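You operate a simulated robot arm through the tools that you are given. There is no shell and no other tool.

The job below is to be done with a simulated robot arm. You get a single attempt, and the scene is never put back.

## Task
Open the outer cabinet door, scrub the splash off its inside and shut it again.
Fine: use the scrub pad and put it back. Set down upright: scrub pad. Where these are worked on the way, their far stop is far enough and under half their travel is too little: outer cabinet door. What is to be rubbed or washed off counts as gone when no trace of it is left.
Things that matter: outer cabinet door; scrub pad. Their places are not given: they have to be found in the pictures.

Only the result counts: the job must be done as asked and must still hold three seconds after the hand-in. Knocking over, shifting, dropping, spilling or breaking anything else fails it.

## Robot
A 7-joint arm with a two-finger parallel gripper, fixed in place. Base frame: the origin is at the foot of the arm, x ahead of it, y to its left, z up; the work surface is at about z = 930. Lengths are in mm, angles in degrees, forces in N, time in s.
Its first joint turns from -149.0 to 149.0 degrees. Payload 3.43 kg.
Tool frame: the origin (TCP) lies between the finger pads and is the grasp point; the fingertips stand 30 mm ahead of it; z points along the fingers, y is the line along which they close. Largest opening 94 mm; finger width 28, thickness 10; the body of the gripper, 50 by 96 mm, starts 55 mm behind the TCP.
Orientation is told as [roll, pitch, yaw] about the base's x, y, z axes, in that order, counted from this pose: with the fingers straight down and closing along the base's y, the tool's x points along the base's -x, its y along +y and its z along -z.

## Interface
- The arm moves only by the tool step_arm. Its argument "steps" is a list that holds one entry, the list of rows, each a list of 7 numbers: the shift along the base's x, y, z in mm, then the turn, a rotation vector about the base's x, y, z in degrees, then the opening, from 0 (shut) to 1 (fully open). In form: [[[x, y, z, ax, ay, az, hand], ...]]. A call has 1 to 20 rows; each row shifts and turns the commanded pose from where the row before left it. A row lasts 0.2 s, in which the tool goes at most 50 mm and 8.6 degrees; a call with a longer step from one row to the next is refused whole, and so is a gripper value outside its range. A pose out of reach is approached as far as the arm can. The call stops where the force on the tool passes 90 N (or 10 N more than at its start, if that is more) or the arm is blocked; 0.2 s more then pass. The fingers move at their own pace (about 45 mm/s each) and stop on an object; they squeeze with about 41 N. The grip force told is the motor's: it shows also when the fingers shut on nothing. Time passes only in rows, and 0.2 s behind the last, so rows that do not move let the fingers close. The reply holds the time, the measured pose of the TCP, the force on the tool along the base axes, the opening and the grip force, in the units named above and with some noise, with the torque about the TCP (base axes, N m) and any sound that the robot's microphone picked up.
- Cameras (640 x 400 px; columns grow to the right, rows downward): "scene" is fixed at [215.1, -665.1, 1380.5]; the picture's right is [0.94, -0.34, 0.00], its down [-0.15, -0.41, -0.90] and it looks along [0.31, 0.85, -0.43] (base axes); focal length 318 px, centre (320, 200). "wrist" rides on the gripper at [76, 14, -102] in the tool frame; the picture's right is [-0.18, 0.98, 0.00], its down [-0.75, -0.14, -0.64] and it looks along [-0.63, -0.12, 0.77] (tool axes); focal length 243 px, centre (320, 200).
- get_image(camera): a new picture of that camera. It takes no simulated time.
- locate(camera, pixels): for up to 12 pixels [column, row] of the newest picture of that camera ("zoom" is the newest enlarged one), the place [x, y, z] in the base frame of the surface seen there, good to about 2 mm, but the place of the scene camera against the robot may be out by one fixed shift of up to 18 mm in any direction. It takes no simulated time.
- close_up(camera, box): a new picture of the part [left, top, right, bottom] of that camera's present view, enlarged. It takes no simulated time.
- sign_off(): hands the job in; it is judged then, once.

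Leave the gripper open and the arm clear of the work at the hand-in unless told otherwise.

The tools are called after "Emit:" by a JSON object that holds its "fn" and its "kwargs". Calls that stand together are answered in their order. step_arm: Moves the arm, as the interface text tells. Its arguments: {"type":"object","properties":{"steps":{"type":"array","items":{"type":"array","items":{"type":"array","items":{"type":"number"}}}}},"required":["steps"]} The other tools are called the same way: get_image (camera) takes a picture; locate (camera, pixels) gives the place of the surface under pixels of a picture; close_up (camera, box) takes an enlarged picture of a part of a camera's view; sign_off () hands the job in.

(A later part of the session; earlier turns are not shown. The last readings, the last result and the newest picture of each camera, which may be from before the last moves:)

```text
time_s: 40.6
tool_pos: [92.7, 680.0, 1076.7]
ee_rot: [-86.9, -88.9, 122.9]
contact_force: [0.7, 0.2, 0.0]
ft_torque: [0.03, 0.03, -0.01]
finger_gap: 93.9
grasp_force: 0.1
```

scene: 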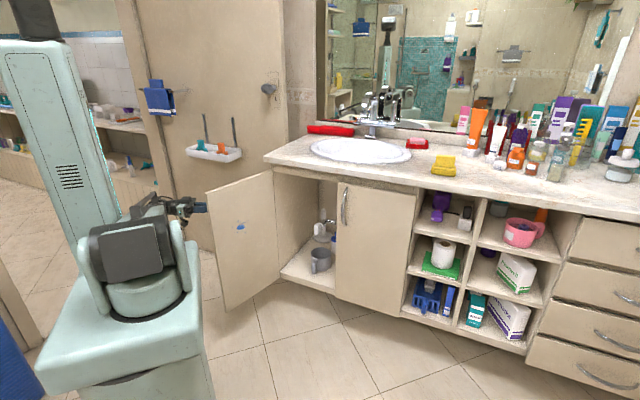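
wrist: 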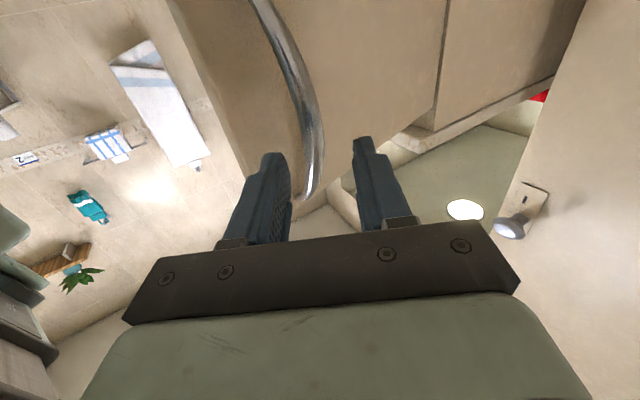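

Now swing over to a mid pose in front of the sink, about (640,600,1200), tilting the tool toward 45° down.

Emit:
{"fn": "step_arm", "kwargs": {"steps": [[[42, -6.2, 9.5, -2.22, 2.65, 0.7, 1], [42, -6.2, 9.5, -2.22, 2.65, 0.7, 1], [42, -6.2, 9.5, -2.22, 2.65, 0.7, 1], [42, -6.2, 9.5, -2.22, 2.65, 0.7, 1], [42, -6.2, 9.5, -2.22, 2.65, 0.7, 1], [42, -6.2, 9.5, -2.22, 2.65, 0.7, 1], [42, -6.2, 9.5, -2.22, 2.65, 0.7, 1], [42, -6.2, 9.5, -2.22, 2.65, 0.7, 1], [42, -6.2, 9.5, -2.22, 2.65, 0.7, 1], [42, -6.2, 9.5, -2.22, 2.65, 0.7, 1], [42, -6.2, 9.5, -2.22, 2.65, 0.7, 1], [42, -6.2, 9.5, -2.22, 2.65, 0.7, 1], [42, -6.2, 9.5, -2.22, 2.65, 0.7, 1]]]}}

Emit:
{"fn": "get_image", "kwargs": {"camera": "scene"}}

```text
time_s: 43.4
tool_pos: [640.1, 601.1, 1199.1]
ee_rot: [-0.4, -45.0, 46.3]
contact_force: [-0.6, -0.3, 1.1]
ft_torque: [0.02, -0.01, 0.0]
finger_gap: 94.0
grasp_force: 0.0
```

```text
taken
```

scene: 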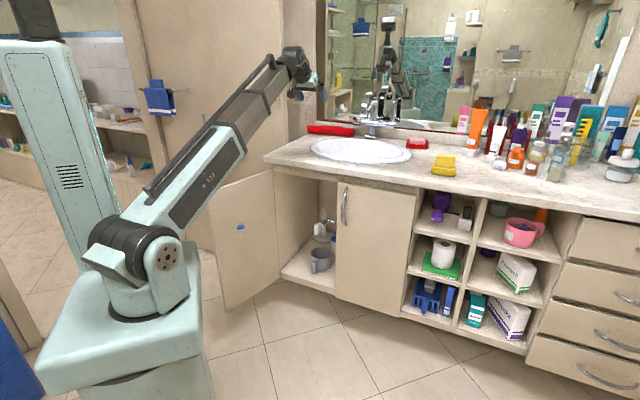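

Mid pose reached with clean orientation. Next swing right to a viewing pose in front of the pad, about (950,190,1180).

Emit:
{"fn": "step_arm", "kwargs": {"steps": [[[25.8, -34.2, -1.6, 0, 0, -0.1, 1], [25.8, -34.2, -1.6, 0, 0, -0.1, 1], [25.8, -34.2, -1.6, 0, 0, -0.1, 1], [25.8, -34.2, -1.6, 0, 0, -0.1, 1], [25.8, -34.2, -1.6, 0, 0, -0.1, 1], [25.8, -34.2, -1.6, 0, 0, -0.1, 1], [25.8, -34.2, -1.6, 0, 0, -0.1, 1], [25.8, -34.2, -1.6, 0, 0, -0.1, 1], [25.8, -34.2, -1.6, 0, 0, -0.1, 1], [25.8, -34.2, -1.6, 0, 0, -0.1, 1], [25.8, -34.2, -1.6, 0, 0, -0.1, 1], [25.8, -34.2, -1.6, 0, 0, -0.1, 1]]]}}

Emit:
{"fn": "get_image", "kwargs": {"camera": "wrist"}}

```text
time_s: 46.0
tool_pos: [948.0, 191.5, 1180.3]
ee_rot: [-0.4, -45.0, 45.0]
contact_force: [-1.3, 0.6, -0.9]
ft_torque: [-0.01, 0.0, -0.01]
finger_gap: 94.3
grasp_force: 0.1
```

```text
taken
```

wrist: 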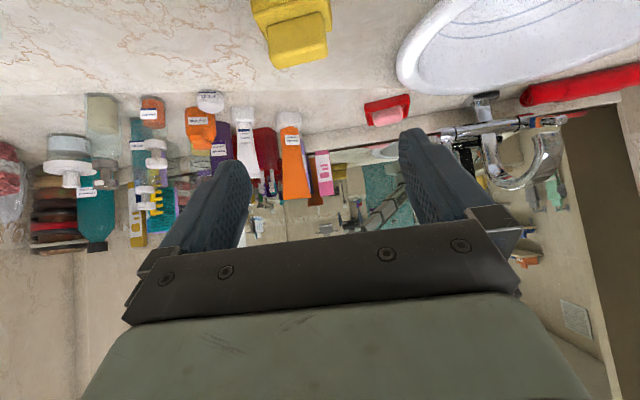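

The pad is visible at the top of the wrist picture (about 292,30). I'll enlarge that.

Emit:
{"fn": "close_up", "kwargs": {"camera": "wrist", "box": [232, 0, 352, 75]}}

```text
5.33 times, centred on (292, 38) of wrist
```

zoom: 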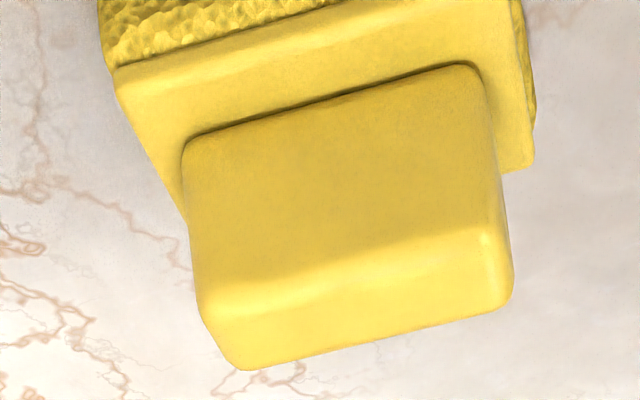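

Locating points on the handle block's front face, top face and the slab, plus the counter.

Emit:
{"fn": "locate", "kwargs": {"camera": "zoom", "pixels": [[200, 165], [478, 95], [215, 290], [490, 230], [250, 355], [500, 300], [360, 300], [340, 200], [130, 90], [515, 150], [560, 300], [80, 300]]}}

```text
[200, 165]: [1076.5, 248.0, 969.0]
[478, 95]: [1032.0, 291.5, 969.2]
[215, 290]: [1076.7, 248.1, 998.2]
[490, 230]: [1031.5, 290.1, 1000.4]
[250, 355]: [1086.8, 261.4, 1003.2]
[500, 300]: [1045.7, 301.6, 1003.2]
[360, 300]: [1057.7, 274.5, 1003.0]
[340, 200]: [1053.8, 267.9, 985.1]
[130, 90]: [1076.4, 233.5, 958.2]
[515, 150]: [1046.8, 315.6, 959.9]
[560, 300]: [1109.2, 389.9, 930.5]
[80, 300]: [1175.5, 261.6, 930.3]
```

True positions (wrist camera): handle block centre ≈ (1062,277), spanning z 959-1003 and 66 mm along the cabinet; slab top at 959, counter at 930. I'll move to a pre-grasp 120 mm back along the tool's 45° line.

Emit:
{"fn": "step_arm", "kwargs": {"steps": [[[18, 8.4, -34.1, 0, 0, 0, 1], [18, 8.4, -34.1, 0, 0, 0, 1], [17.9, 8.3, -34.1, 0, 0, 0, 1]]]}}

Emit:
{"fn": "get_image", "kwargs": {"camera": "wrist"}}

```text
time_s: 46.8
tool_pos: [1002.1, 215.6, 1076.6]
ee_rot: [-0.3, -45.1, 45.1]
contact_force: [-0.2, 0.3, 0.3]
ft_torque: [-0.05, 0.0, 0.02]
finger_gap: 93.8
grasp_force: 0.2
```

```text
taken
```

wrist: 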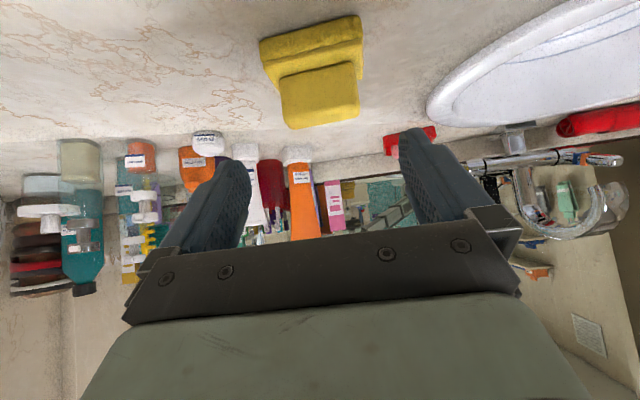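

Good alignment. One more check of the handle's corners from this nearer view.

Emit:
{"fn": "close_up", "kwargs": {"camera": "wrist", "box": [248, 10, 376, 138]}}

```text
3.12 times, centred on (312, 74) of wrist
```

zoom: 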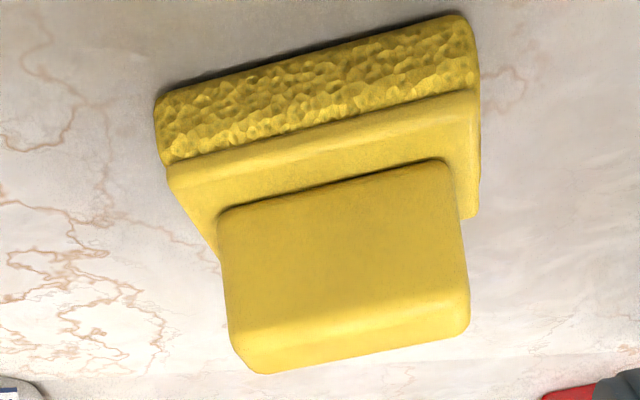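

Emit:
{"fn": "locate", "kwargs": {"camera": "zoom", "pixels": [[228, 220], [446, 172], [240, 315], [460, 275], [262, 366], [462, 325], [350, 345], [170, 150], [470, 80], [178, 182], [474, 210], [470, 60]]}}

```text
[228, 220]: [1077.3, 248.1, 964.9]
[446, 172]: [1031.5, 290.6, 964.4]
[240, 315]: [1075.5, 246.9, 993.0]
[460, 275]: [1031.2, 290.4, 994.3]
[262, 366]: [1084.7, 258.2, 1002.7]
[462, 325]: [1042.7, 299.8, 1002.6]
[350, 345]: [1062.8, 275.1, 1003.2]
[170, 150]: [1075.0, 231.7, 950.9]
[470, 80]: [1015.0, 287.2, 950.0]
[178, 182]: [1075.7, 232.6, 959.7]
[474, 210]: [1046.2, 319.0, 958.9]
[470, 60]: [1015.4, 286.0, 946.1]
```

Consistent: handle centre (1062,276.5), turned about 1.5° more. I approach along the tool axis to z ≈ 993 in small rows.

Emit:
{"fn": "step_arm", "kwargs": {"steps": [[[12, 12.2, -16.7, 0, 0, 0.5, 1], [12, 12.2, -16.7, 0, 0, 0.5, 1], [12, 12.2, -16.7, 0, 0, 0.5, 1], [11.8, 12.1, -16.7, 0, 0, 0, 1]]]}}

Emit:
{"fn": "get_image", "kwargs": {"camera": "wrist"}}

Emit:
{"fn": "close_up", "kwargs": {"camera": "scene", "box": [384, 100, 496, 170]}}

```text
time_s: 47.8
tool_pos: [1050.2, 263.5, 1009.8]
ee_rot: [-0.3, -44.9, 46.5]
contact_force: [0.1, -0.1, 0.3]
ft_torque: [-0.02, -0.02, -0.01]
finger_gap: 94.0
grasp_force: 0.1
```

```text
taken
```

wrist: 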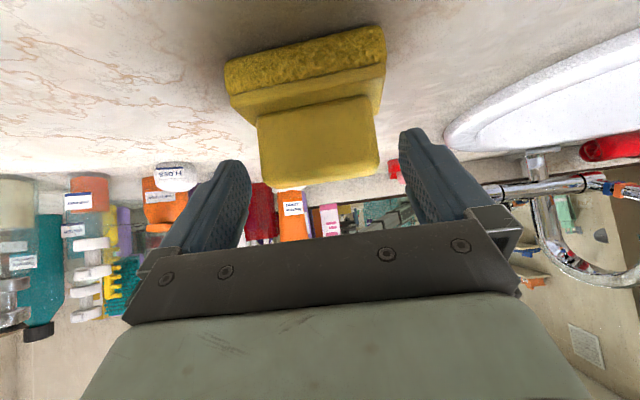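

```text
5.71 times, centred on (440, 135) of scene
```

zoom: 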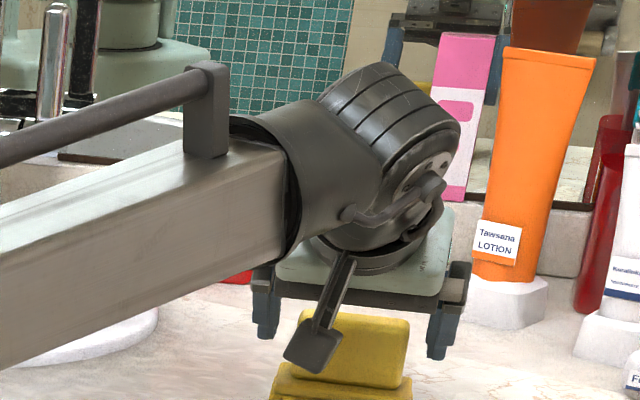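

Nearly there; I'll check that the lotion tube (zoom about 500,300) is far enough from the right finger.

Emit:
{"fn": "locate", "kwargs": {"camera": "zoom", "pixels": [[480, 300], [505, 250], [440, 350], [345, 360], [420, 260], [260, 330], [315, 355]]}}

```text
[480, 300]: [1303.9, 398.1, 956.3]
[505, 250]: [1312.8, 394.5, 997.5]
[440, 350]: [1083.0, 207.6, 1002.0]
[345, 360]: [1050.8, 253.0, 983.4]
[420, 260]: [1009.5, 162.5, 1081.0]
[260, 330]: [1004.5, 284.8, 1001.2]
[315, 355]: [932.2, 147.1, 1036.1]
```

The tube is far behind. Final approach, then close on the handle.

Emit:
{"fn": "step_arm", "kwargs": {"steps": [[[5.8, 6.5, -8.4, 0, 0, 0, 1], [5.8, 6.4, -8.4, 0, 0, 0, 1], [0, 0, 0, 0, 0, 0, 1]]]}}

Emit:
{"fn": "get_image", "kwargs": {"camera": "wrist"}}

```text
time_s: 48.6
tool_pos: [1061.1, 276.1, 994.4]
ee_rot: [-0.3, -45.0, 46.4]
contact_force: [0.8, -0.9, -0.6]
ft_torque: [0.03, 0.01, 0.03]
finger_gap: 94.0
grasp_force: 0.0
```

```text
taken
```

wrist: 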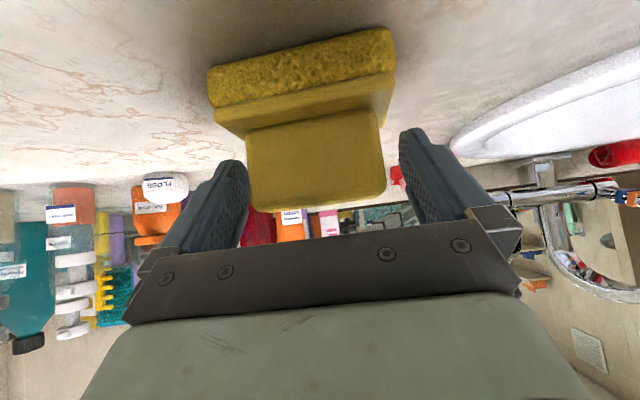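

Centred on the handle. Closing.

Emit:
{"fn": "step_arm", "kwargs": {"steps": [[[0, 0, 0, 0, 0, 0, 0], [0, 0, 0, 0, 0, 0, 0], [0, 0, 0, 0, 0, 0, 0], [0, 0, 0, 0, 0, 0, 0], [0, 0, 0, 0, 0, 0, 0]]]}}

Emit:
{"fn": "get_image", "kwargs": {"camera": "wrist"}}

```text
time_s: 49.8
tool_pos: [1062.2, 275.5, 994.0]
ee_rot: [-0.3, -45.0, 46.5]
contact_force: [0.1, -0.4, 0.3]
ft_torque: [-0.02, -0.04, 0.05]
finger_gap: 73.5
grasp_force: 41.3
```

```text
taken
```

wrist: 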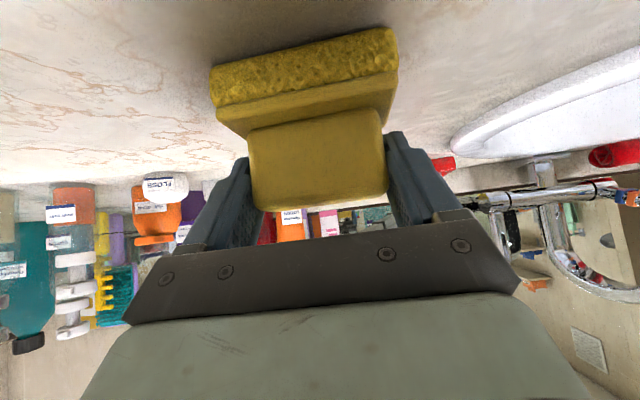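

Gripped at 73.5 mm with a firm grip. Lift straight up slowly.

Emit:
{"fn": "step_arm", "kwargs": {"steps": [[[0, 0, 10, 0, 0, 0, 0], [0, 0, 25, 0, 0, 0, 0], [0, 0, 35, 0, 0, 0, 0], [0, 0, 35, 0, 0, 0, 0]]]}}

Emit:
{"fn": "get_image", "kwargs": {"camera": "wrist"}}

```text
time_s: 50.8
tool_pos: [1062.2, 276.5, 1099.1]
ee_rot: [-0.4, -44.9, 46.4]
contact_force: [0.3, -0.3, 0.6]
ft_torque: [-0.03, -0.04, 0.05]
finger_gap: 0.0
grasp_force: 33.8
```

```text
taken
```

wrist: 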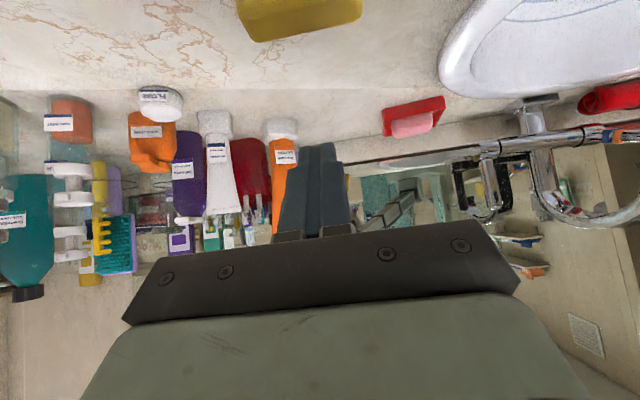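

The fingers slipped off the handle (gap 0); the pad stayed behind. I'll check whether it still stands where it was.

Emit:
{"fn": "close_up", "kwargs": {"camera": "scene", "box": [396, 130, 492, 190]}}

Emit:
{"fn": "close_up", "kwargs": {"camera": "wrist", "box": [220, 0, 380, 60]}}

```text
6.67 times, centred on (444, 160) of scene
```

zoom: 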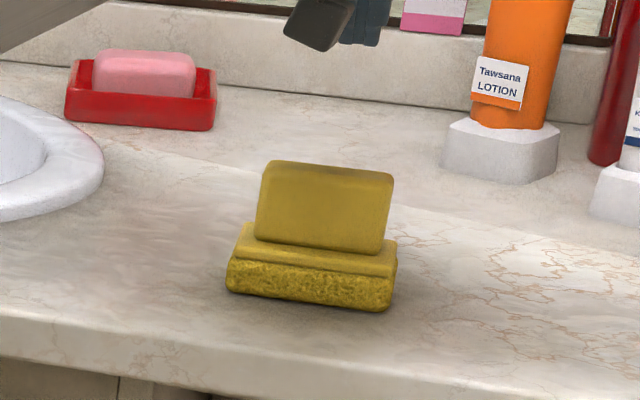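

```text
4.00 times, centred on (300, 30) of wrist
```

zoom: 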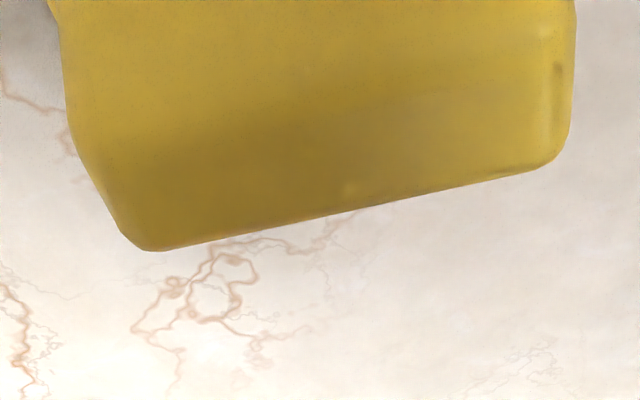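

The pad stayed upright in place. The end faces are rounded, so I'll grip across the thin direction on the large flat faces instead: turn the tool by -90° about z (yaw ≈ -43.5°, still 45° down), staying high.

Emit:
{"fn": "step_arm", "kwargs": {"steps": [[[0, 0, 5, 0, 0, -8.2, 0.3], [0, 0, 5, 0, 0, -8.2, 0.6], [0, 0, 5, 0, 0, -8.2, 1], [0, 0, 5, 0, 0, -8.2, 1], [0, 0, 0, 0, 0, -8.2, 1], [0, 0, 0, 0, 0, -8.2, 1], [0, 0, 0, 0, 0, -8.2, 1], [0, 0, 0, 0, 0, -8.2, 1], [0, 0, 0, 0, 0, -8.2, 1], [0, 0, 0, 0, 0, -8.2, 1], [0, 0, 0, 0, 0, -8.0, 1]]]}}

Emit:
{"fn": "get_image", "kwargs": {"camera": "wrist"}}

Emit:
{"fn": "get_image", "kwargs": {"camera": "scene"}}

```text
time_s: 53.2
tool_pos: [1062.0, 278.2, 1120.7]
ee_rot: [-0.2, -45.0, -43.6]
contact_force: [0.0, -0.3, -0.6]
ft_torque: [0.0, -0.02, 0.01]
finger_gap: 94.0
grasp_force: 0.1
```

```text
taken
```

wrist: 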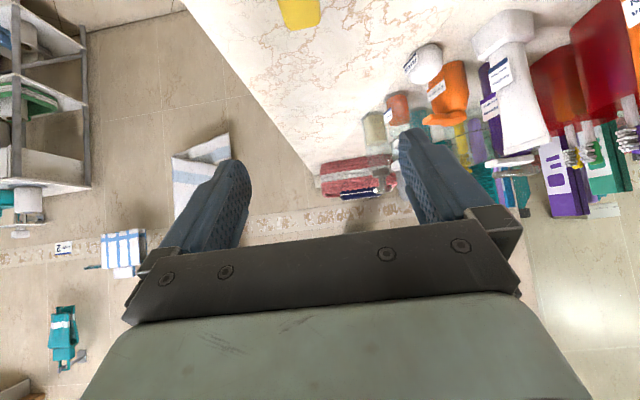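

```text
taken
```

scene: 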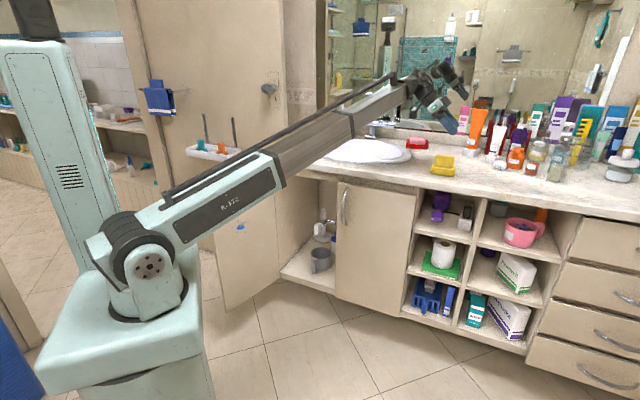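

Reached without trouble. Move back along the tool's line to see the pad from this side.

Emit:
{"fn": "step_arm", "kwargs": {"steps": [[[-21, 19.3, -5, 0, 0, 0, 1], [-21, 19.3, -15, 0, 0, 0, 1], [-21.5, 19.4, -20, 0, 0, 0, 1]]]}}

Emit:
{"fn": "get_image", "kwargs": {"camera": "wrist"}}

Emit:
{"fn": "close_up", "kwargs": {"camera": "wrist", "box": [240, 0, 380, 140]}}

```text
time_s: 54.0
tool_pos: [998.5, 335.6, 1079.8]
ee_rot: [-0.3, -45.0, -43.6]
contact_force: [-0.4, -0.3, -0.8]
ft_torque: [0.0, -0.01, -0.01]
finger_gap: 93.9
grasp_force: 0.1
```

```text
taken
```

wrist: 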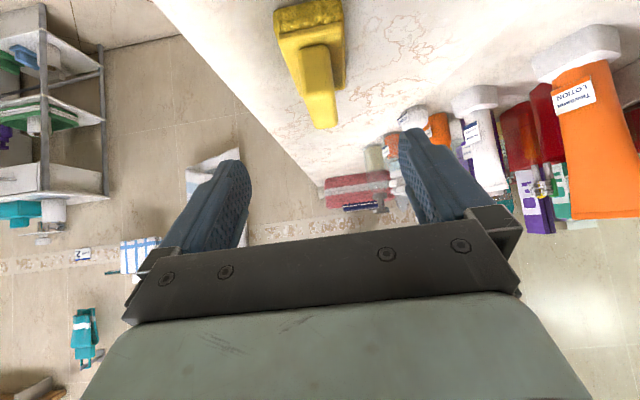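

```text
2.86 times, centred on (310, 70) of wrist
```

zoom: 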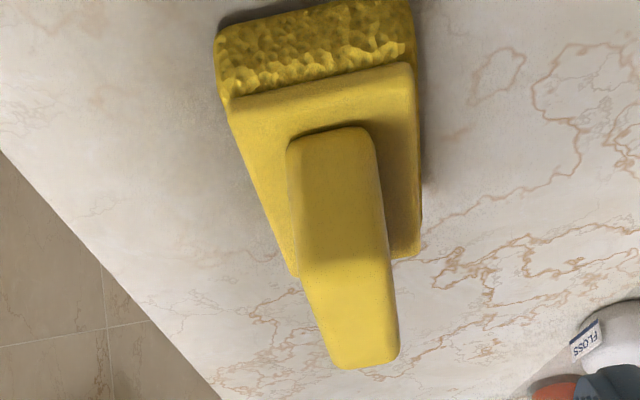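

Now I see the handle end-on. Locate its top face, sides and the slab's edges.

Emit:
{"fn": "locate", "kwargs": {"camera": "zoom", "pixels": [[308, 285], [382, 280], [340, 355], [392, 345], [345, 290], [365, 340], [298, 180], [370, 160], [335, 200], [235, 110], [408, 80], [410, 245]]}}

```text
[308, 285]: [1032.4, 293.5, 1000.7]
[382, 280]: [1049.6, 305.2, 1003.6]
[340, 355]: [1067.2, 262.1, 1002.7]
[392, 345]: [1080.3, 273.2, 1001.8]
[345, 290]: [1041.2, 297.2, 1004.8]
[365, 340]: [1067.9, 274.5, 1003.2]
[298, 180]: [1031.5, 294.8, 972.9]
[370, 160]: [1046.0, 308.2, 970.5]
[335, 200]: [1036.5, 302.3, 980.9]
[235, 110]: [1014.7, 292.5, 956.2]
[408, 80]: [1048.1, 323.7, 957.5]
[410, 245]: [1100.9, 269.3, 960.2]
```

The pad is still at its home: handle centre ≈ (1062.5,278), sides at d ≈ 938-958. Approach along the tool line to (1059,281,994).

Emit:
{"fn": "step_arm", "kwargs": {"steps": [[[12.1, -10.8, -17.3, 0, 0, 0, 1], [12.1, -10.8, -17.3, 0, 0, 0, 1], [12.1, -10.8, -17.3, 0, 0, 0, 1], [12.1, -10.8, -17.3, 0, 0, 0, 1]]]}}

Emit:
{"fn": "get_image", "kwargs": {"camera": "wrist"}}

```text
time_s: 55.0
tool_pos: [1046.7, 291.3, 1011.0]
ee_rot: [-0.4, -45.0, -43.6]
contact_force: [-0.8, -0.6, -0.2]
ft_torque: [0.0, 0.02, 0.03]
finger_gap: 94.3
grasp_force: 0.0
```

```text
taken
```

wrist: 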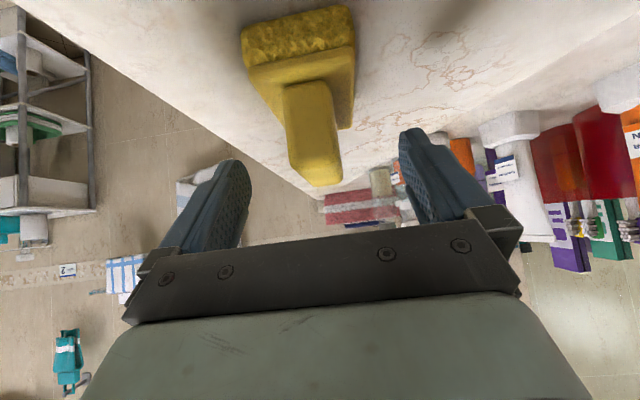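

Handle is between the fingers. Final 24 mm, then close.

Emit:
{"fn": "step_arm", "kwargs": {"steps": [[[6.2, -5, -8.5, 0, 0, 0, 1], [6.2, -5, -8.5, 0, 0, 0, 1], [0, 0, 0, 0, 0, 0, 1], [0, 0, 0, 0, 0, 0, 0], [0, 0, 0, 0, 0, 0, 0], [0, 0, 0, 0, 0, 0, 0], [0, 0, 0, 0, 0, 0, 0], [0, 0, 0, 0, 0, 0, 0], [0, 0, 0, 0, 0, 0, 0]]]}}

Emit:
{"fn": "get_image", "kwargs": {"camera": "wrist"}}

```text
time_s: 57.0
tool_pos: [1059.1, 281.7, 993.0]
ee_rot: [-0.2, -45.0, -43.5]
contact_force: [0.8, -0.1, 1.2]
ft_torque: [0.02, -0.03, 0.03]
finger_gap: 29.7
grasp_force: 40.9
```

```text
taken
```

wrist: 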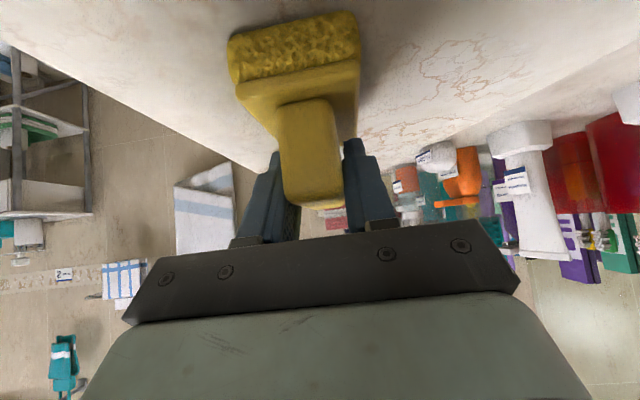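

Gripped across the thickness (gap 29.7 mm). Lift a little and check the gap.

Emit:
{"fn": "step_arm", "kwargs": {"steps": [[[0, 0, 4, 0, 0, 0, 0], [0, 0, 6, 0, 0, 0, 0], [0, 0, 10, 0, 0, 0, 0]]]}}

Emit:
{"fn": "get_image", "kwargs": {"camera": "wrist"}}

```text
time_s: 57.8
tool_pos: [1058.9, 282.3, 1013.1]
ee_rot: [-0.4, -45.0, -43.6]
contact_force: [-1.3, 0.5, -0.1]
ft_torque: [-0.01, 0.02, -0.03]
finger_gap: 29.6
grasp_force: 41.4
```

```text
taken
```

wrist: 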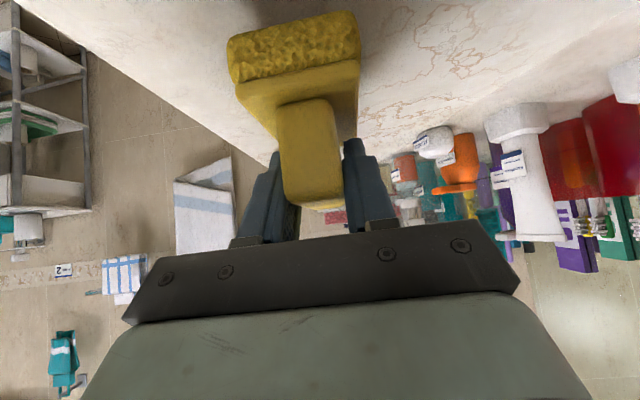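

Gap holds and the pad keeps its place in the wrist view. Check from the scene that it is off the counter, then rise further.

Emit:
{"fn": "step_arm", "kwargs": {"steps": [[[0, 0, 20, 0, 0, 0, 0], [0, 0, 30, 0, 0, 0, 0], [0, 0, 40, 0, 0, 0, 0]]]}}

Emit:
{"fn": "close_up", "kwargs": {"camera": "scene", "box": [380, 80, 508, 180]}}

```text
time_s: 58.6
tool_pos: [1058.2, 283.5, 1104.8]
ee_rot: [-0.3, -45.0, -43.6]
contact_force: [0.0, 0.4, -0.6]
ft_torque: [0.0, 0.01, -0.01]
finger_gap: 29.5
grasp_force: 40.9
```

```text
4.00 times, centred on (444, 130) of scene
```

zoom: 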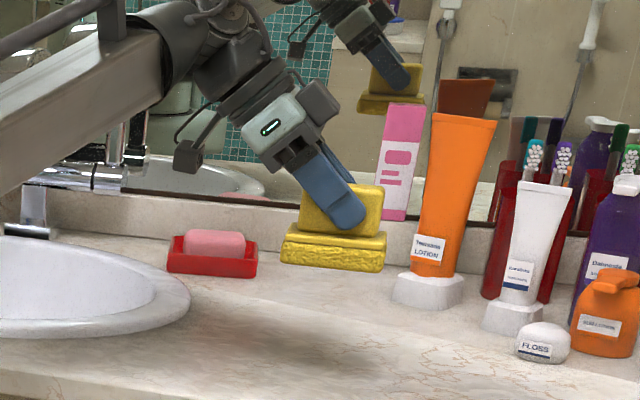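

The pad is held. Now retreat over the counter's front to about (778,212,1105), keeping the orientation.

Emit:
{"fn": "step_arm", "kwargs": {"steps": [[[-20, -5, 0, 0, 0, 0, 0], [-40, -10.2, 0, 0, 0, 0, 0], [-40, -10.2, 0, 0, 0, 0, 0], [-40, -10.2, 0, 0, 0, 0, 0], [-40, -10.2, 0, 0, 0, 0, 0], [-40, -10.2, 0, 0, 0, 0, 0], [-40, -10.2, 0, 0, 0, 0, 0], [-20, -5.2, 0, 0, 0, 0, 0]]]}}

Emit:
{"fn": "get_image", "kwargs": {"camera": "wrist"}}

```text
time_s: 60.4
tool_pos: [777.8, 211.1, 1103.4]
ee_rot: [-0.3, -45.1, -43.5]
contact_force: [-0.2, -0.1, -1.1]
ft_torque: [0.0, 0.02, -0.01]
finger_gap: 29.5
grasp_force: 41.0
```

```text
taken
```

wrist: 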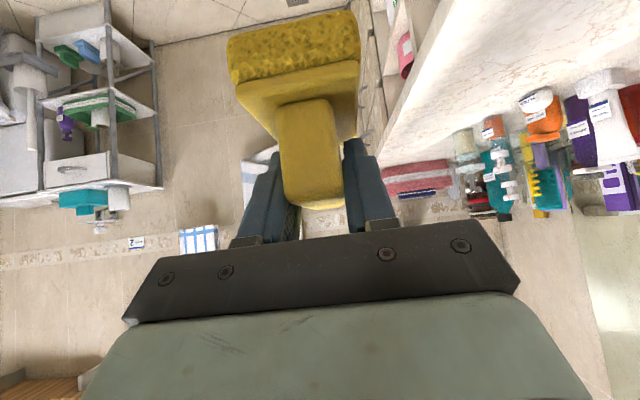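

The pad is steady in the grip. Now roll the tool about the pad's back axis while moving in front of the cabinet and down (first half: to tool pointing straight down).

Emit:
{"fn": "step_arm", "kwargs": {"steps": [[[-27, 18.4, -25.4, 4.47, 4.62, -1.18, 0], [-27, 18.4, -25.4, 4.57, 4.52, -1.18, 0], [-27, 18.4, -25.4, 4.66, 4.43, -1.18, 0], [-27, 18.4, -25.4, 4.75, 4.34, -1.18, 0], [-27, 18.4, -25.4, 4.84, 4.24, -1.18, 0], [-27, 18.4, -25.4, 4.93, 4.13, -1.18, 0], [-27, 18.4, -25.4, 5.01, 4.03, -1.18, 0]]]}}

Emit:
{"fn": "get_image", "kwargs": {"camera": "scene"}}

```text
time_s: 62.0
tool_pos: [590.6, 339.5, 926.8]
ee_rot: [-0.4, 0.0, -51.9]
contact_force: [0.7, -0.4, -1.1]
ft_torque: [0.01, -0.03, 0.0]
finger_gap: 29.4
grasp_force: 41.1
```

```text
taken
```

scene: 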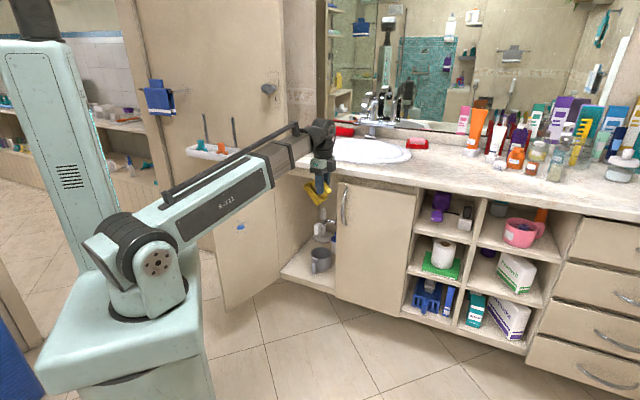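

As planned: tool straight down, pad tilted toward the door. Second half of the roll and move.

Emit:
{"fn": "step_arm", "kwargs": {"steps": [[[-27, 18.4, -25.4, 5.09, 3.92, -1.18, 0], [-27, 18.4, -25.4, 5.17, 3.82, -1.18, 0], [-27, 18.4, -25.4, 5.25, 3.72, -1.18, 0], [-27, 18.4, -25.4, 5.32, 3.6, -1.18, 0], [-27, 18.4, -25.4, 5.4, 3.49, -1.18, 0], [-27, 18.4, -25.4, 5.47, 3.38, -1.18, 0], [-27, 18.4, -25.4, 5.53, 3.27, -1.18, 0]]]}}

Emit:
{"fn": "get_image", "kwargs": {"camera": "scene"}}

Emit:
{"fn": "get_image", "kwargs": {"camera": "wrist"}}

```text
time_s: 63.6
tool_pos: [402.4, 468.6, 746.6]
ee_rot: [-0.4, 45.2, -60.2]
contact_force: [-0.1, -0.6, -1.7]
ft_torque: [-0.05, 0.0, -0.02]
finger_gap: 29.3
grasp_force: 41.4
```

```text
taken
```

scene: 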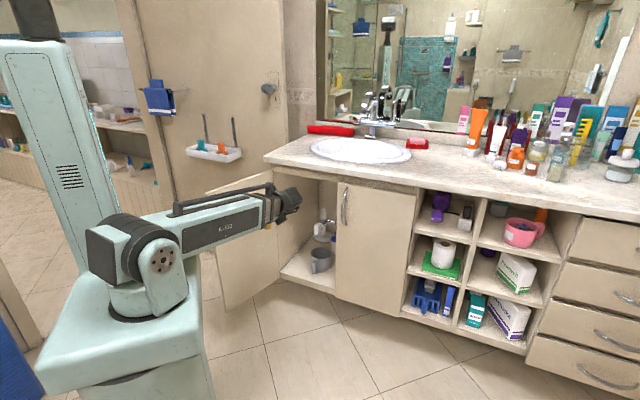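

```text
taken
```

wrist: 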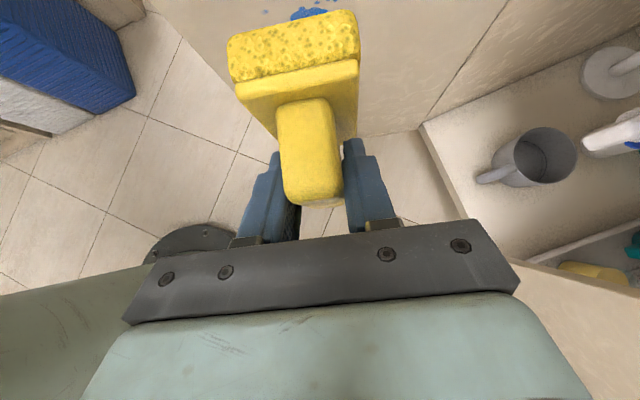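

The pad now faces the door's inner side and the wrist camera sees the blue splash at about (318,12). I'll locate splash and door surface in true coordinates.

Emit:
{"fn": "close_up", "kwargs": {"camera": "wrist", "box": [220, 0, 420, 60]}}

Emit:
{"fn": "locate", "kwargs": {"camera": "wrist", "pixels": [[315, 12], [380, 20], [380, 60], [390, 100], [440, 60], [470, 20], [240, 8], [200, 10], [245, 40], [350, 40], [250, 70], [350, 75]]}}

```text
3.20 times, centred on (320, 30) of wrist
```

zoom: 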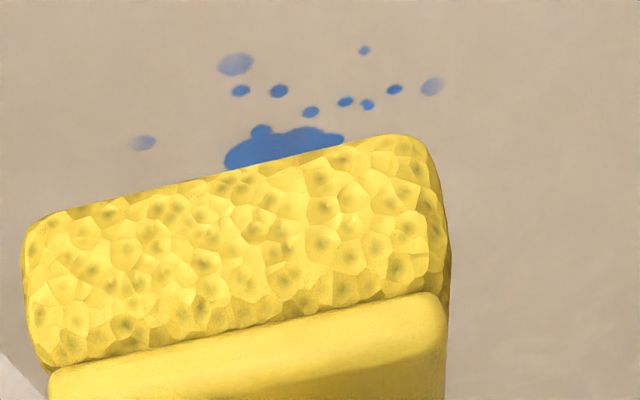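

```text
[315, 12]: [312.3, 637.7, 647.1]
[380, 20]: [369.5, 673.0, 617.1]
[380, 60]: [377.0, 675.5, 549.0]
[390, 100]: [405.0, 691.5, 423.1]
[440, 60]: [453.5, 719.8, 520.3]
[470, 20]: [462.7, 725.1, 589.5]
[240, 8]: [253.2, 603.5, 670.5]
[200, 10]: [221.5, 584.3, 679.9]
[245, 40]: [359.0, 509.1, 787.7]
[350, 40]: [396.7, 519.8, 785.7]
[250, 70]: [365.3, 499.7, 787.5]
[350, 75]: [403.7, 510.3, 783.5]
```

The door plane is measured consistently (0.5x − 0.866y ≈ −396.5). Now the splash drops in the enlarged picture.

Emit:
{"fn": "locate", "kwargs": {"camera": "zoom", "pixels": [[235, 65], [365, 50], [432, 87], [145, 143], [290, 145], [240, 90], [395, 89], [30, 215], [430, 150]]}}

```text
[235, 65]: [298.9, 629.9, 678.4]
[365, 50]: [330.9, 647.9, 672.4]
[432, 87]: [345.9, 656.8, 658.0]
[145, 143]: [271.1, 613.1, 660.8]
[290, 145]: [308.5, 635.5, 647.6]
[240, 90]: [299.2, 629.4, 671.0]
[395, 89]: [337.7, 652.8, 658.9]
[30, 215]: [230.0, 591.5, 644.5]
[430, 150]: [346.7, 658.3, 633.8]
```

Splash: along the door from a ≈ 535 to 633, z ≈ 600-684. Lower to z ≈ 648 and approach the door to about 20 mm.

Emit:
{"fn": "step_arm", "kwargs": {"steps": [[[0, 0, -33, 0, 0, 0, 0], [0, 0, -33, 0, 0, 0, 0], [0, 0, -32.6, 0, 0, 0, 0], [-18, 31.2, 0, 0, 0, 0, 0], [-18, 31.2, 0, 0, 0, 0, 0], [-18, 31.2, 0, 0, 0, 0, 0]]]}}

Emit:
{"fn": "get_image", "kwargs": {"camera": "wrist"}}

Emit:
{"fn": "close_up", "kwargs": {"camera": "scene", "box": [190, 160, 350, 320]}}

```text
time_s: 65.0
tool_pos: [348.5, 561.0, 646.5]
ee_rot: [-0.3, 45.0, -60.2]
contact_force: [-0.1, -0.9, -0.9]
ft_torque: [0.01, 0.01, -0.02]
finger_gap: 29.5
grasp_force: 41.0
```

```text
taken
```

wrist: 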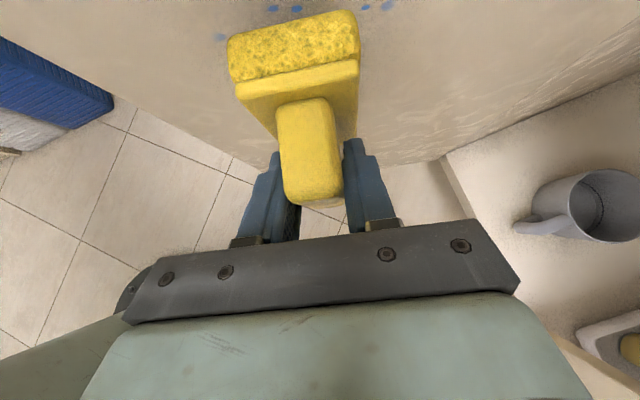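

```text
2.50 times, centred on (270, 240) of scene
```

zoom: 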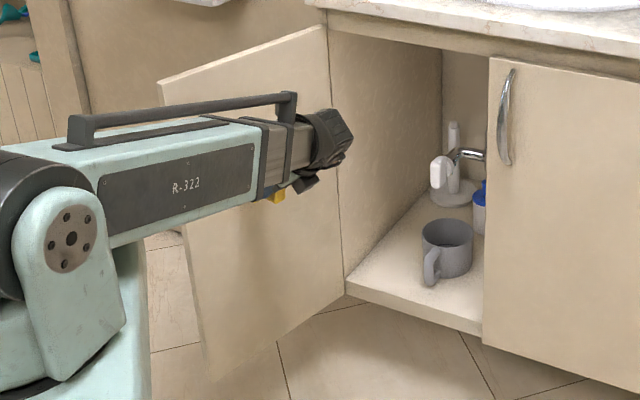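

About 22 mm to go. Approach gently: 16 mm, then 2 mm steps, watching the force.

Emit:
{"fn": "step_arm", "kwargs": {"steps": [[[-4, 6.93, 0, 0, 0, 0, 0], [-4, 6.93, 0, 0, 0, 0, 0], [-1, 1.73, 0, 0, 0, 0, 0], [-1, 1.73, 0, 0, 0, 0, 0]]]}}

```text
time_s: 66.0
tool_pos: [338.5, 578.9, 649.3]
ee_rot: [-0.4, 45.0, -60.2]
contact_force: [0.2, 0.3, -0.4]
ft_torque: [-0.03, 0.0, 0.03]
finger_gap: 29.5
grasp_force: 41.5
```

No contact yet; 2 mm more at a time.

Emit:
{"fn": "step_arm", "kwargs": {"steps": [[[-1, 1.73, 0, 0, 0, 0, 0], [0, 0, 0, 0, 0, 0, 0]]]}}

```text
time_s: 66.6
tool_pos: [337.1, 579.8, 649.1]
ee_rot: [-0.3, 44.9, -60.1]
contact_force: [15.8, -25.9, 7.1]
ft_torque: [0.45, 0.26, -0.05]
finger_gap: 29.5
grasp_force: 40.7
```

Contact at about 30 N. I ease off slightly and try a first short stroke along the door.

Emit:
{"fn": "step_arm", "kwargs": {"steps": [[[0.4, -0.7, 0, 0, 0, 0, 0], [6.9, 4, 0, 0, 0, 0, 0], [6.9, 4, 0, 0, 0, 0, 0]]]}}

```text
time_s: 67.4
tool_pos: [350.4, 586.8, 647.7]
ee_rot: [-0.4, 44.9, -60.0]
contact_force: [4.9, -26.2, -1.9]
ft_torque: [-0.23, -0.02, 0.01]
finger_gap: 29.5
grasp_force: 41.2
```

Steady at about 25 N with normal friction. Now full strokes across the splash: to a ≈ 624, then back to a ≈ 546.

Emit:
{"fn": "step_arm", "kwargs": {"steps": [[[7.8, 4.5, 0, 0, 0, 0, 0], [7.8, 4.5, 0, 0, 0, 0, 0], [7.8, 4.5, 0, 0, 0, 0, 0], [-8.66, -5, 0, 0, 0, 0, 0], [-8.66, -5, 0, 0, 0, 0, 0], [-8.66, -5, 0, 0, 0, 0, 0], [-8.66, -5, 0, 0, 0, 0, 0]]]}}

```text
time_s: 69.0
tool_pos: [339.9, 580.1, 647.9]
ee_rot: [-0.3, 45.0, -60.0]
contact_force: [20.4, -18.3, -0.5]
ft_torque: [-0.02, 0.03, -0.15]
finger_gap: 29.4
grasp_force: 41.0
```

Good. Continue left to a ≈ 546, then up 12 mm and stroke right.

Emit:
{"fn": "step_arm", "kwargs": {"steps": [[[-8.2, -4.75, 0, 0, 0, 0, 0], [-8.2, -4.75, 0, 0, 0, 0, 0], [-8.2, -4.75, 0, 0, 0, 0, 0], [-8.2, -4.75, 0, 0, 0, 0, 0], [0, 0, 6, 0, 0, 0, 0], [0, 0, 6, 0, 0, 0, 0], [8.66, 5, 0, 0, 0, 0, 0], [8.66, 5, 0, 0, 0, 0, 0], [8.66, 5, 0, 0, 0, 0, 0], [8.66, 5, 0, 0, 0, 0, 0], [8.66, 5, 0, 0, 0, 0, 0], [8.66, 5, 0, 0, 0, 0, 0], [8.66, 5, 0, 0, 0, 0, 0], [6, 3.5, 0, 0, 0, 0, 0]]]}}

```text
time_s: 72.0
tool_pos: [373.6, 601.0, 660.2]
ee_rot: [-0.4, 45.0, -60.1]
contact_force: [1.5, -8.8, -0.5]
ft_torque: [-0.08, -0.03, -0.08]
finger_gap: 29.6
grasp_force: 41.2
```

Force is lighter at the right end; add 0.6 mm of press, stroke left at this height, then down 24 mm and stroke right.

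Emit:
{"fn": "step_arm", "kwargs": {"steps": [[[-0.3, 0.5, 0, 0, 0, 0, 0], [-8.66, -5, 0, 0, 0, 0, 0], [-8.66, -5.05, 0, 0, 0, 0, 0], [-8.66, -5.05, 0, 0, 0, 0, 0], [-8.66, -5.05, 0, 0, 0, 0, 0], [-8.66, -5.05, 0, 0, 0, 0, 0], [-8.66, -5.05, 0, 0, 0, 0, 0], [-8.66, -5.05, 0, 0, 0, 0, 0], [-6, -3.5, 0, 0, 0, 0, 0], [0, 0, -8, 0, 0, 0, 0], [0, 0, -8, 0, 0, 0, 0], [0, 0, -8, 0, 0, 0, 0]]]}}

```text
time_s: 74.6
tool_pos: [306.7, 562.2, 637.6]
ee_rot: [-0.3, 45.0, -60.1]
contact_force: [9.8, -18.2, 7.1]
ft_torque: [0.13, 0.1, 0.0]
finger_gap: 29.4
grasp_force: 41.3
```

Force about 21 N. Stroke right and left at the lower height.

Emit:
{"fn": "step_arm", "kwargs": {"steps": [[[8.63, 5.05, 0, 0, 0, 0, 0], [8.63, 5.05, 0, 0, 0, 0, 0], [8.63, 5.05, 0, 0, 0, 0, 0], [8.63, 5.05, 0, 0, 0, 0, 0], [8.63, 5.05, 0, 0, 0, 0, 0], [8.63, 5.05, 0, 0, 0, 0, 0], [8.63, 5.05, 0, 0, 0, 0, 0], [6, 3.5, 0, 0, 0, 0, 0], [-8.63, -5.05, 0, 0, 0, 0, 0], [-8.63, -5.05, 0, 0, 0, 0, 0], [-8.63, -5.05, 0, 0, 0, 0, 0], [-8.63, -5.05, 0, 0, 0, 0, 0], [-8.63, -5.05, 0, 0, 0, 0, 0], [-8.63, -5.05, 0, 0, 0, 0, 0], [-8.63, -5.05, 0, 0, 0, 0, 0], [-6, -3.5, 0, 0, 0, 0, 0]]]}}

```text
time_s: 78.0
tool_pos: [306.9, 562.7, 637.6]
ee_rot: [-0.3, 45.0, -60.1]
contact_force: [7.2, -6.7, 0.1]
ft_torque: [0.15, 0.16, -0.12]
finger_gap: 29.5
grasp_force: 40.5
```

Scrubbing passes done; now I back off from the door and shift toward the hinge side to inspect the spot with the wrist camera.

Emit:
{"fn": "step_arm", "kwargs": {"steps": [[[5, -8.7, 0, 0, 0, 0, 0], [20, -34.6, 0, 0, 0, 0, 0], [20, -34.6, 0, 0, 0, 0, 0], [19.5, -33.8, 0, 0, 0, 0, 0], [32.5, 18.75, 28, 0, 0, 0, 0], [32.5, 18.75, 28, 0, 0, 0, 0], [32.5, 18.75, 28, 0, 0, 0, 0], [32.5, 18.75, 28, 0, 0, 0, 0]]]}}

Emit:
{"fn": "get_image", "kwargs": {"camera": "wrist"}}

Emit:
{"fn": "get_image", "kwargs": {"camera": "scene"}}

```text
time_s: 79.8
tool_pos: [501.1, 526.0, 750.9]
ee_rot: [-0.4, 44.9, -60.2]
contact_force: [0.1, 1.3, 0.1]
ft_torque: [-0.02, -0.02, 0.01]
finger_gap: 29.5
grasp_force: 41.2
```

```text
taken
```

wrist: 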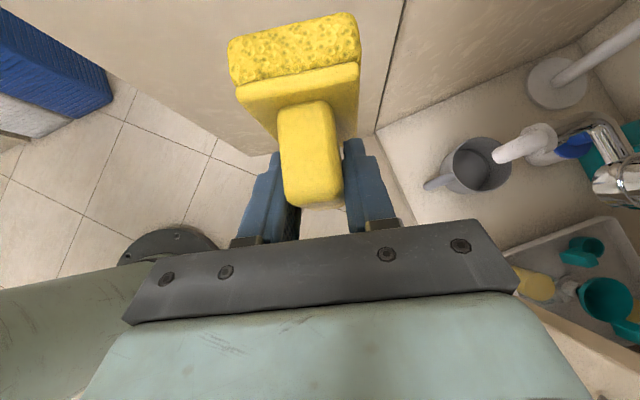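

```text
taken
```

scene: 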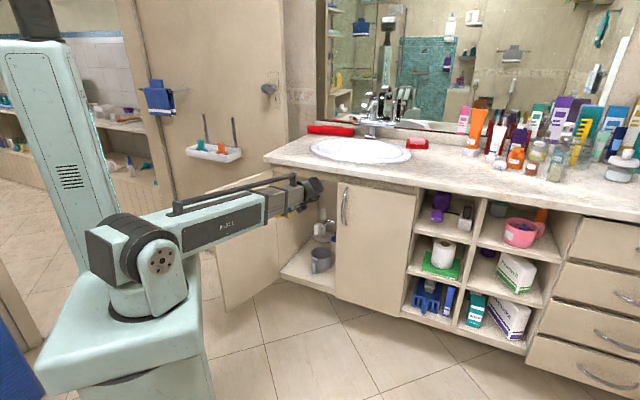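

No blue visible at the door face left of the pad. I'll enlarge that area and check which part of the door it shows.

Emit:
{"fn": "close_up", "kwargs": {"camera": "wrist", "box": [60, 0, 240, 100]}}

Emit:
{"fn": "locate", "kwargs": {"camera": "wrist", "pixels": [[100, 10], [150, 10], [200, 10], [225, 20], [150, 60], [200, 60], [220, 90], [170, 90], [130, 60], [380, 15]]}}

```text
3.56 times, centred on (150, 50) of wrist
```

zoom: 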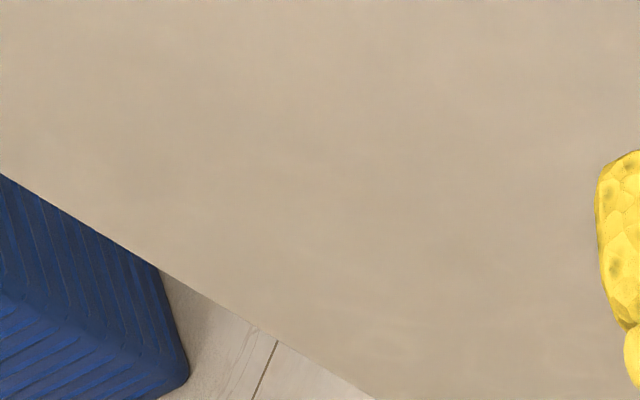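

```text
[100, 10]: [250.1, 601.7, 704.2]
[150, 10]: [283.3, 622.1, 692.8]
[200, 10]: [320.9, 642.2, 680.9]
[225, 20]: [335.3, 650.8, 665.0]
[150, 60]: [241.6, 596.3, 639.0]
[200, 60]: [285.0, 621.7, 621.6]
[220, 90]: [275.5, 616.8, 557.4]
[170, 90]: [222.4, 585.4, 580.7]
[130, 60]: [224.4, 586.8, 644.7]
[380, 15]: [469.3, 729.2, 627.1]
```

The visible part is clean, but some of it is hidden behind the pad. I go back to the mid pose (tool down), from where the scene camera has a free view of the door.

Emit:
{"fn": "step_arm", "kwargs": {"steps": [[[12.8, -26.6, 25.1, -5.53, -3.27, 1.18, 0], [12.8, -26.6, 25.1, -5.47, -3.38, 1.18, 0], [12.8, -26.6, 25.1, -5.4, -3.49, 1.18, 0], [12.8, -26.6, 25.1, -5.32, -3.6, 1.18, 0], [12.8, -26.6, 25.1, -5.25, -3.72, 1.18, 0], [12.8, -26.6, 25.1, -5.17, -3.82, 1.18, 0], [12.8, -26.6, 25.1, -5.09, -3.92, 1.18, 0]]]}}

Emit:
{"fn": "close_up", "kwargs": {"camera": "scene", "box": [204, 190, 284, 260]}}

Emit:
{"fn": "close_up", "kwargs": {"camera": "scene", "box": [220, 212, 260, 242]}}

```text
time_s: 81.4
tool_pos: [590.0, 338.9, 924.5]
ee_rot: [-0.4, -0.1, -51.8]
contact_force: [0.6, 0.5, -0.5]
ft_torque: [-0.01, 0.0, -0.01]
finger_gap: 29.3
grasp_force: 40.8
```

```text
5.71 times, centred on (244, 225) of scene
```

zoom: 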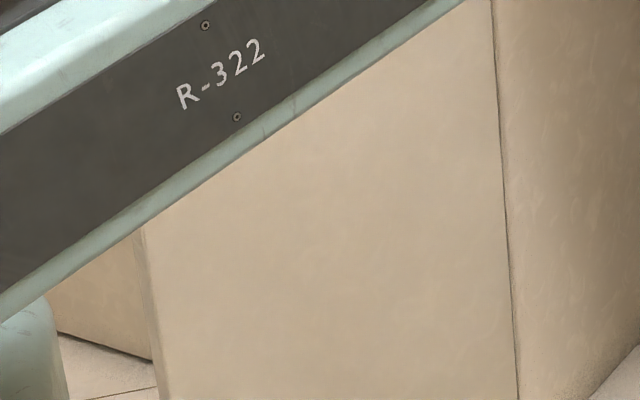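

```text
13.33 times, centred on (240, 227) of scene
```

zoom: 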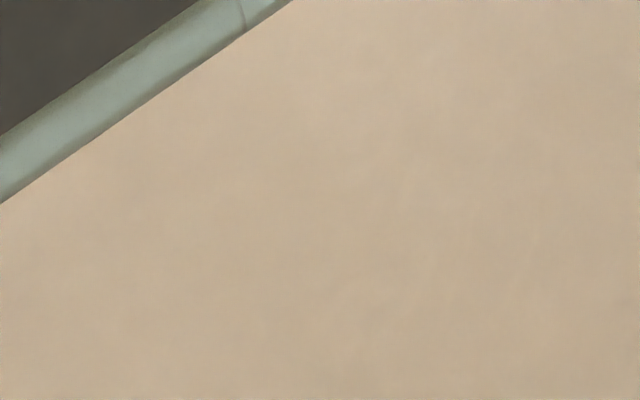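

The splash area is fully clean in the same frame. Now I carry the pad back: reverse the roll up to the pose in front of the counter.

Emit:
{"fn": "step_arm", "kwargs": {"steps": [[[27, -18.4, 25.4, -5.01, -4.03, 1.18, 0], [27, -18.4, 25.4, -4.93, -4.13, 1.18, 0], [27, -18.4, 25.4, -4.84, -4.24, 1.18, 0], [27, -18.4, 25.4, -4.75, -4.34, 1.18, 0], [27, -18.4, 25.4, -4.66, -4.43, 1.18, 0], [27, -18.4, 25.4, -4.57, -4.52, 1.18, 0], [27, -18.4, 25.4, -4.47, -4.62, 1.18, 0]]]}}

Emit:
{"fn": "get_image", "kwargs": {"camera": "wrist"}}

Emit:
{"fn": "close_up", "kwargs": {"camera": "scene", "box": [190, 170, 290, 320]}}

Emit:
{"fn": "close_up", "kwargs": {"camera": "scene", "box": [220, 212, 260, 242]}}

```text
time_s: 83.0
tool_pos: [780.1, 209.4, 1103.5]
ee_rot: [-0.4, -45.1, -43.5]
contact_force: [1.3, 0.3, -0.5]
ft_torque: [-0.01, -0.02, 0.0]
finger_gap: 29.3
grasp_force: 40.9
```

```text
taken
```

wrist: 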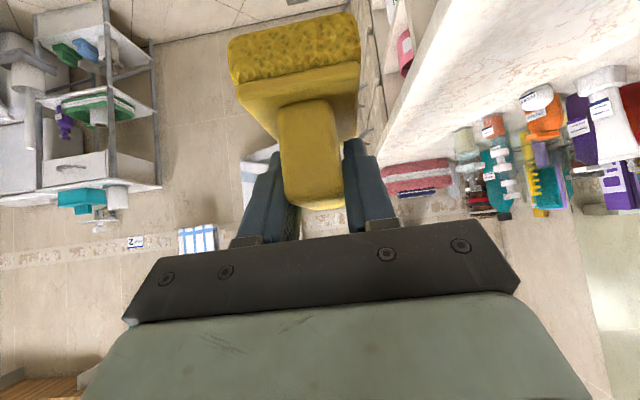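

```text
2.67 times, centred on (240, 245) of scene
```

zoom: 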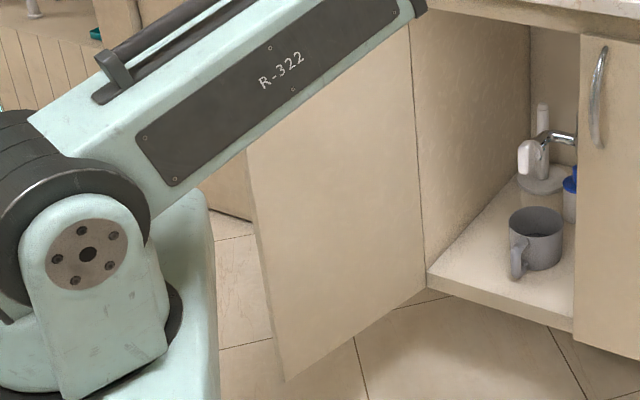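

```text
13.33 times, centred on (240, 227) of scene
```

zoom: 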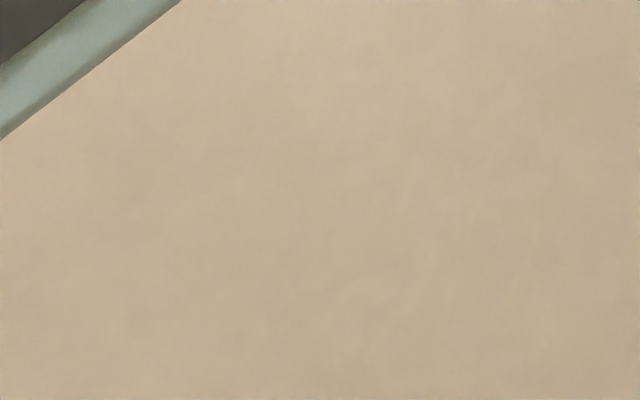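

Clean everywhere. The pad sits unchanged in the grip. Now forward over the counter to above its home (1059,282).

Emit:
{"fn": "step_arm", "kwargs": {"steps": [[[20, 5.2, 0, 0, 0, 0, 0], [40, 10.3, 0, 0, 0, 0, 0], [40, 10.4, 0, 0, 0, 0, 0], [40, 10.4, 0, 0, 0, 0, 0], [40, 10.4, 0, 0, 0, 0, 0], [40, 10.4, 0, 0, 0, 0, 0], [40, 10.4, 0, 0, 0, 0, 0], [19, 4.9, 0, 0, 0, 0, 0]]]}}

Emit:
{"fn": "get_image", "kwargs": {"camera": "wrist"}}

```text
time_s: 84.8
tool_pos: [1058.2, 283.2, 1104.6]
ee_rot: [-0.3, -45.0, -43.6]
contact_force: [-0.8, -0.4, -0.4]
ft_torque: [-0.01, -0.04, 0.03]
finger_gap: 29.5
grasp_force: 41.2
```

```text
taken
```

wrist: 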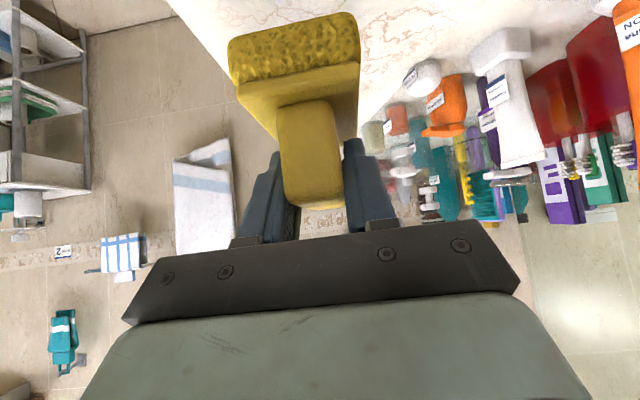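

Exactly over the lift-off point. Descend: 90 mm, then slow down.

Emit:
{"fn": "step_arm", "kwargs": {"steps": [[[0, 0, -30, 0, 0, 0, 0], [0, 0, -30, 0, 0, 0, 0], [0, 0, -28, 0, 0, 0, 0], [0, 0, -10, 0, 0, 0, 0], [0, 0, -6, 0, 0, 0, 0], [0, 0, -3, 0, 0, 0, 0]]]}}

```text
time_s: 86.2
tool_pos: [1057.2, 283.6, 995.9]
ee_rot: [-0.3, -45.0, -43.6]
contact_force: [-0.5, -1.0, -0.7]
ft_torque: [-0.01, 0.02, -0.01]
finger_gap: 29.4
grasp_force: 40.9
```

Slight xy correction, then 1 mm steps until I feel the counter.

Emit:
{"fn": "step_arm", "kwargs": {"steps": [[[1.2, -1.2, 0, 0, 0, 0, 0], [0, 0, -1, 0, 0, 0, 0], [0, 0, -1, 0, 0, 0, 0]]]}}

```text
time_s: 87.0
tool_pos: [1059.9, 281.8, 993.5]
ee_rot: [-0.3, -45.0, -43.6]
contact_force: [-0.5, -0.9, -0.8]
ft_torque: [0.0, 0.02, 0.0]
finger_gap: 29.6
grasp_force: 41.3
```

No contact yet at z ≈ 993.5; one more millimetre at a time.

Emit:
{"fn": "step_arm", "kwargs": {"steps": [[[0, 0, -0.8, 0, 0, 0, 0], [0, 0, 0, 0, 0, 0, 0]]]}}

```text
time_s: 87.6
tool_pos: [1060.8, 282.4, 993.2]
ee_rot: [-0.3, -45.0, -43.6]
contact_force: [-0.7, -0.5, 3.0]
ft_torque: [0.22, 0.12, 0.06]
finger_gap: 29.6
grasp_force: 41.1
```

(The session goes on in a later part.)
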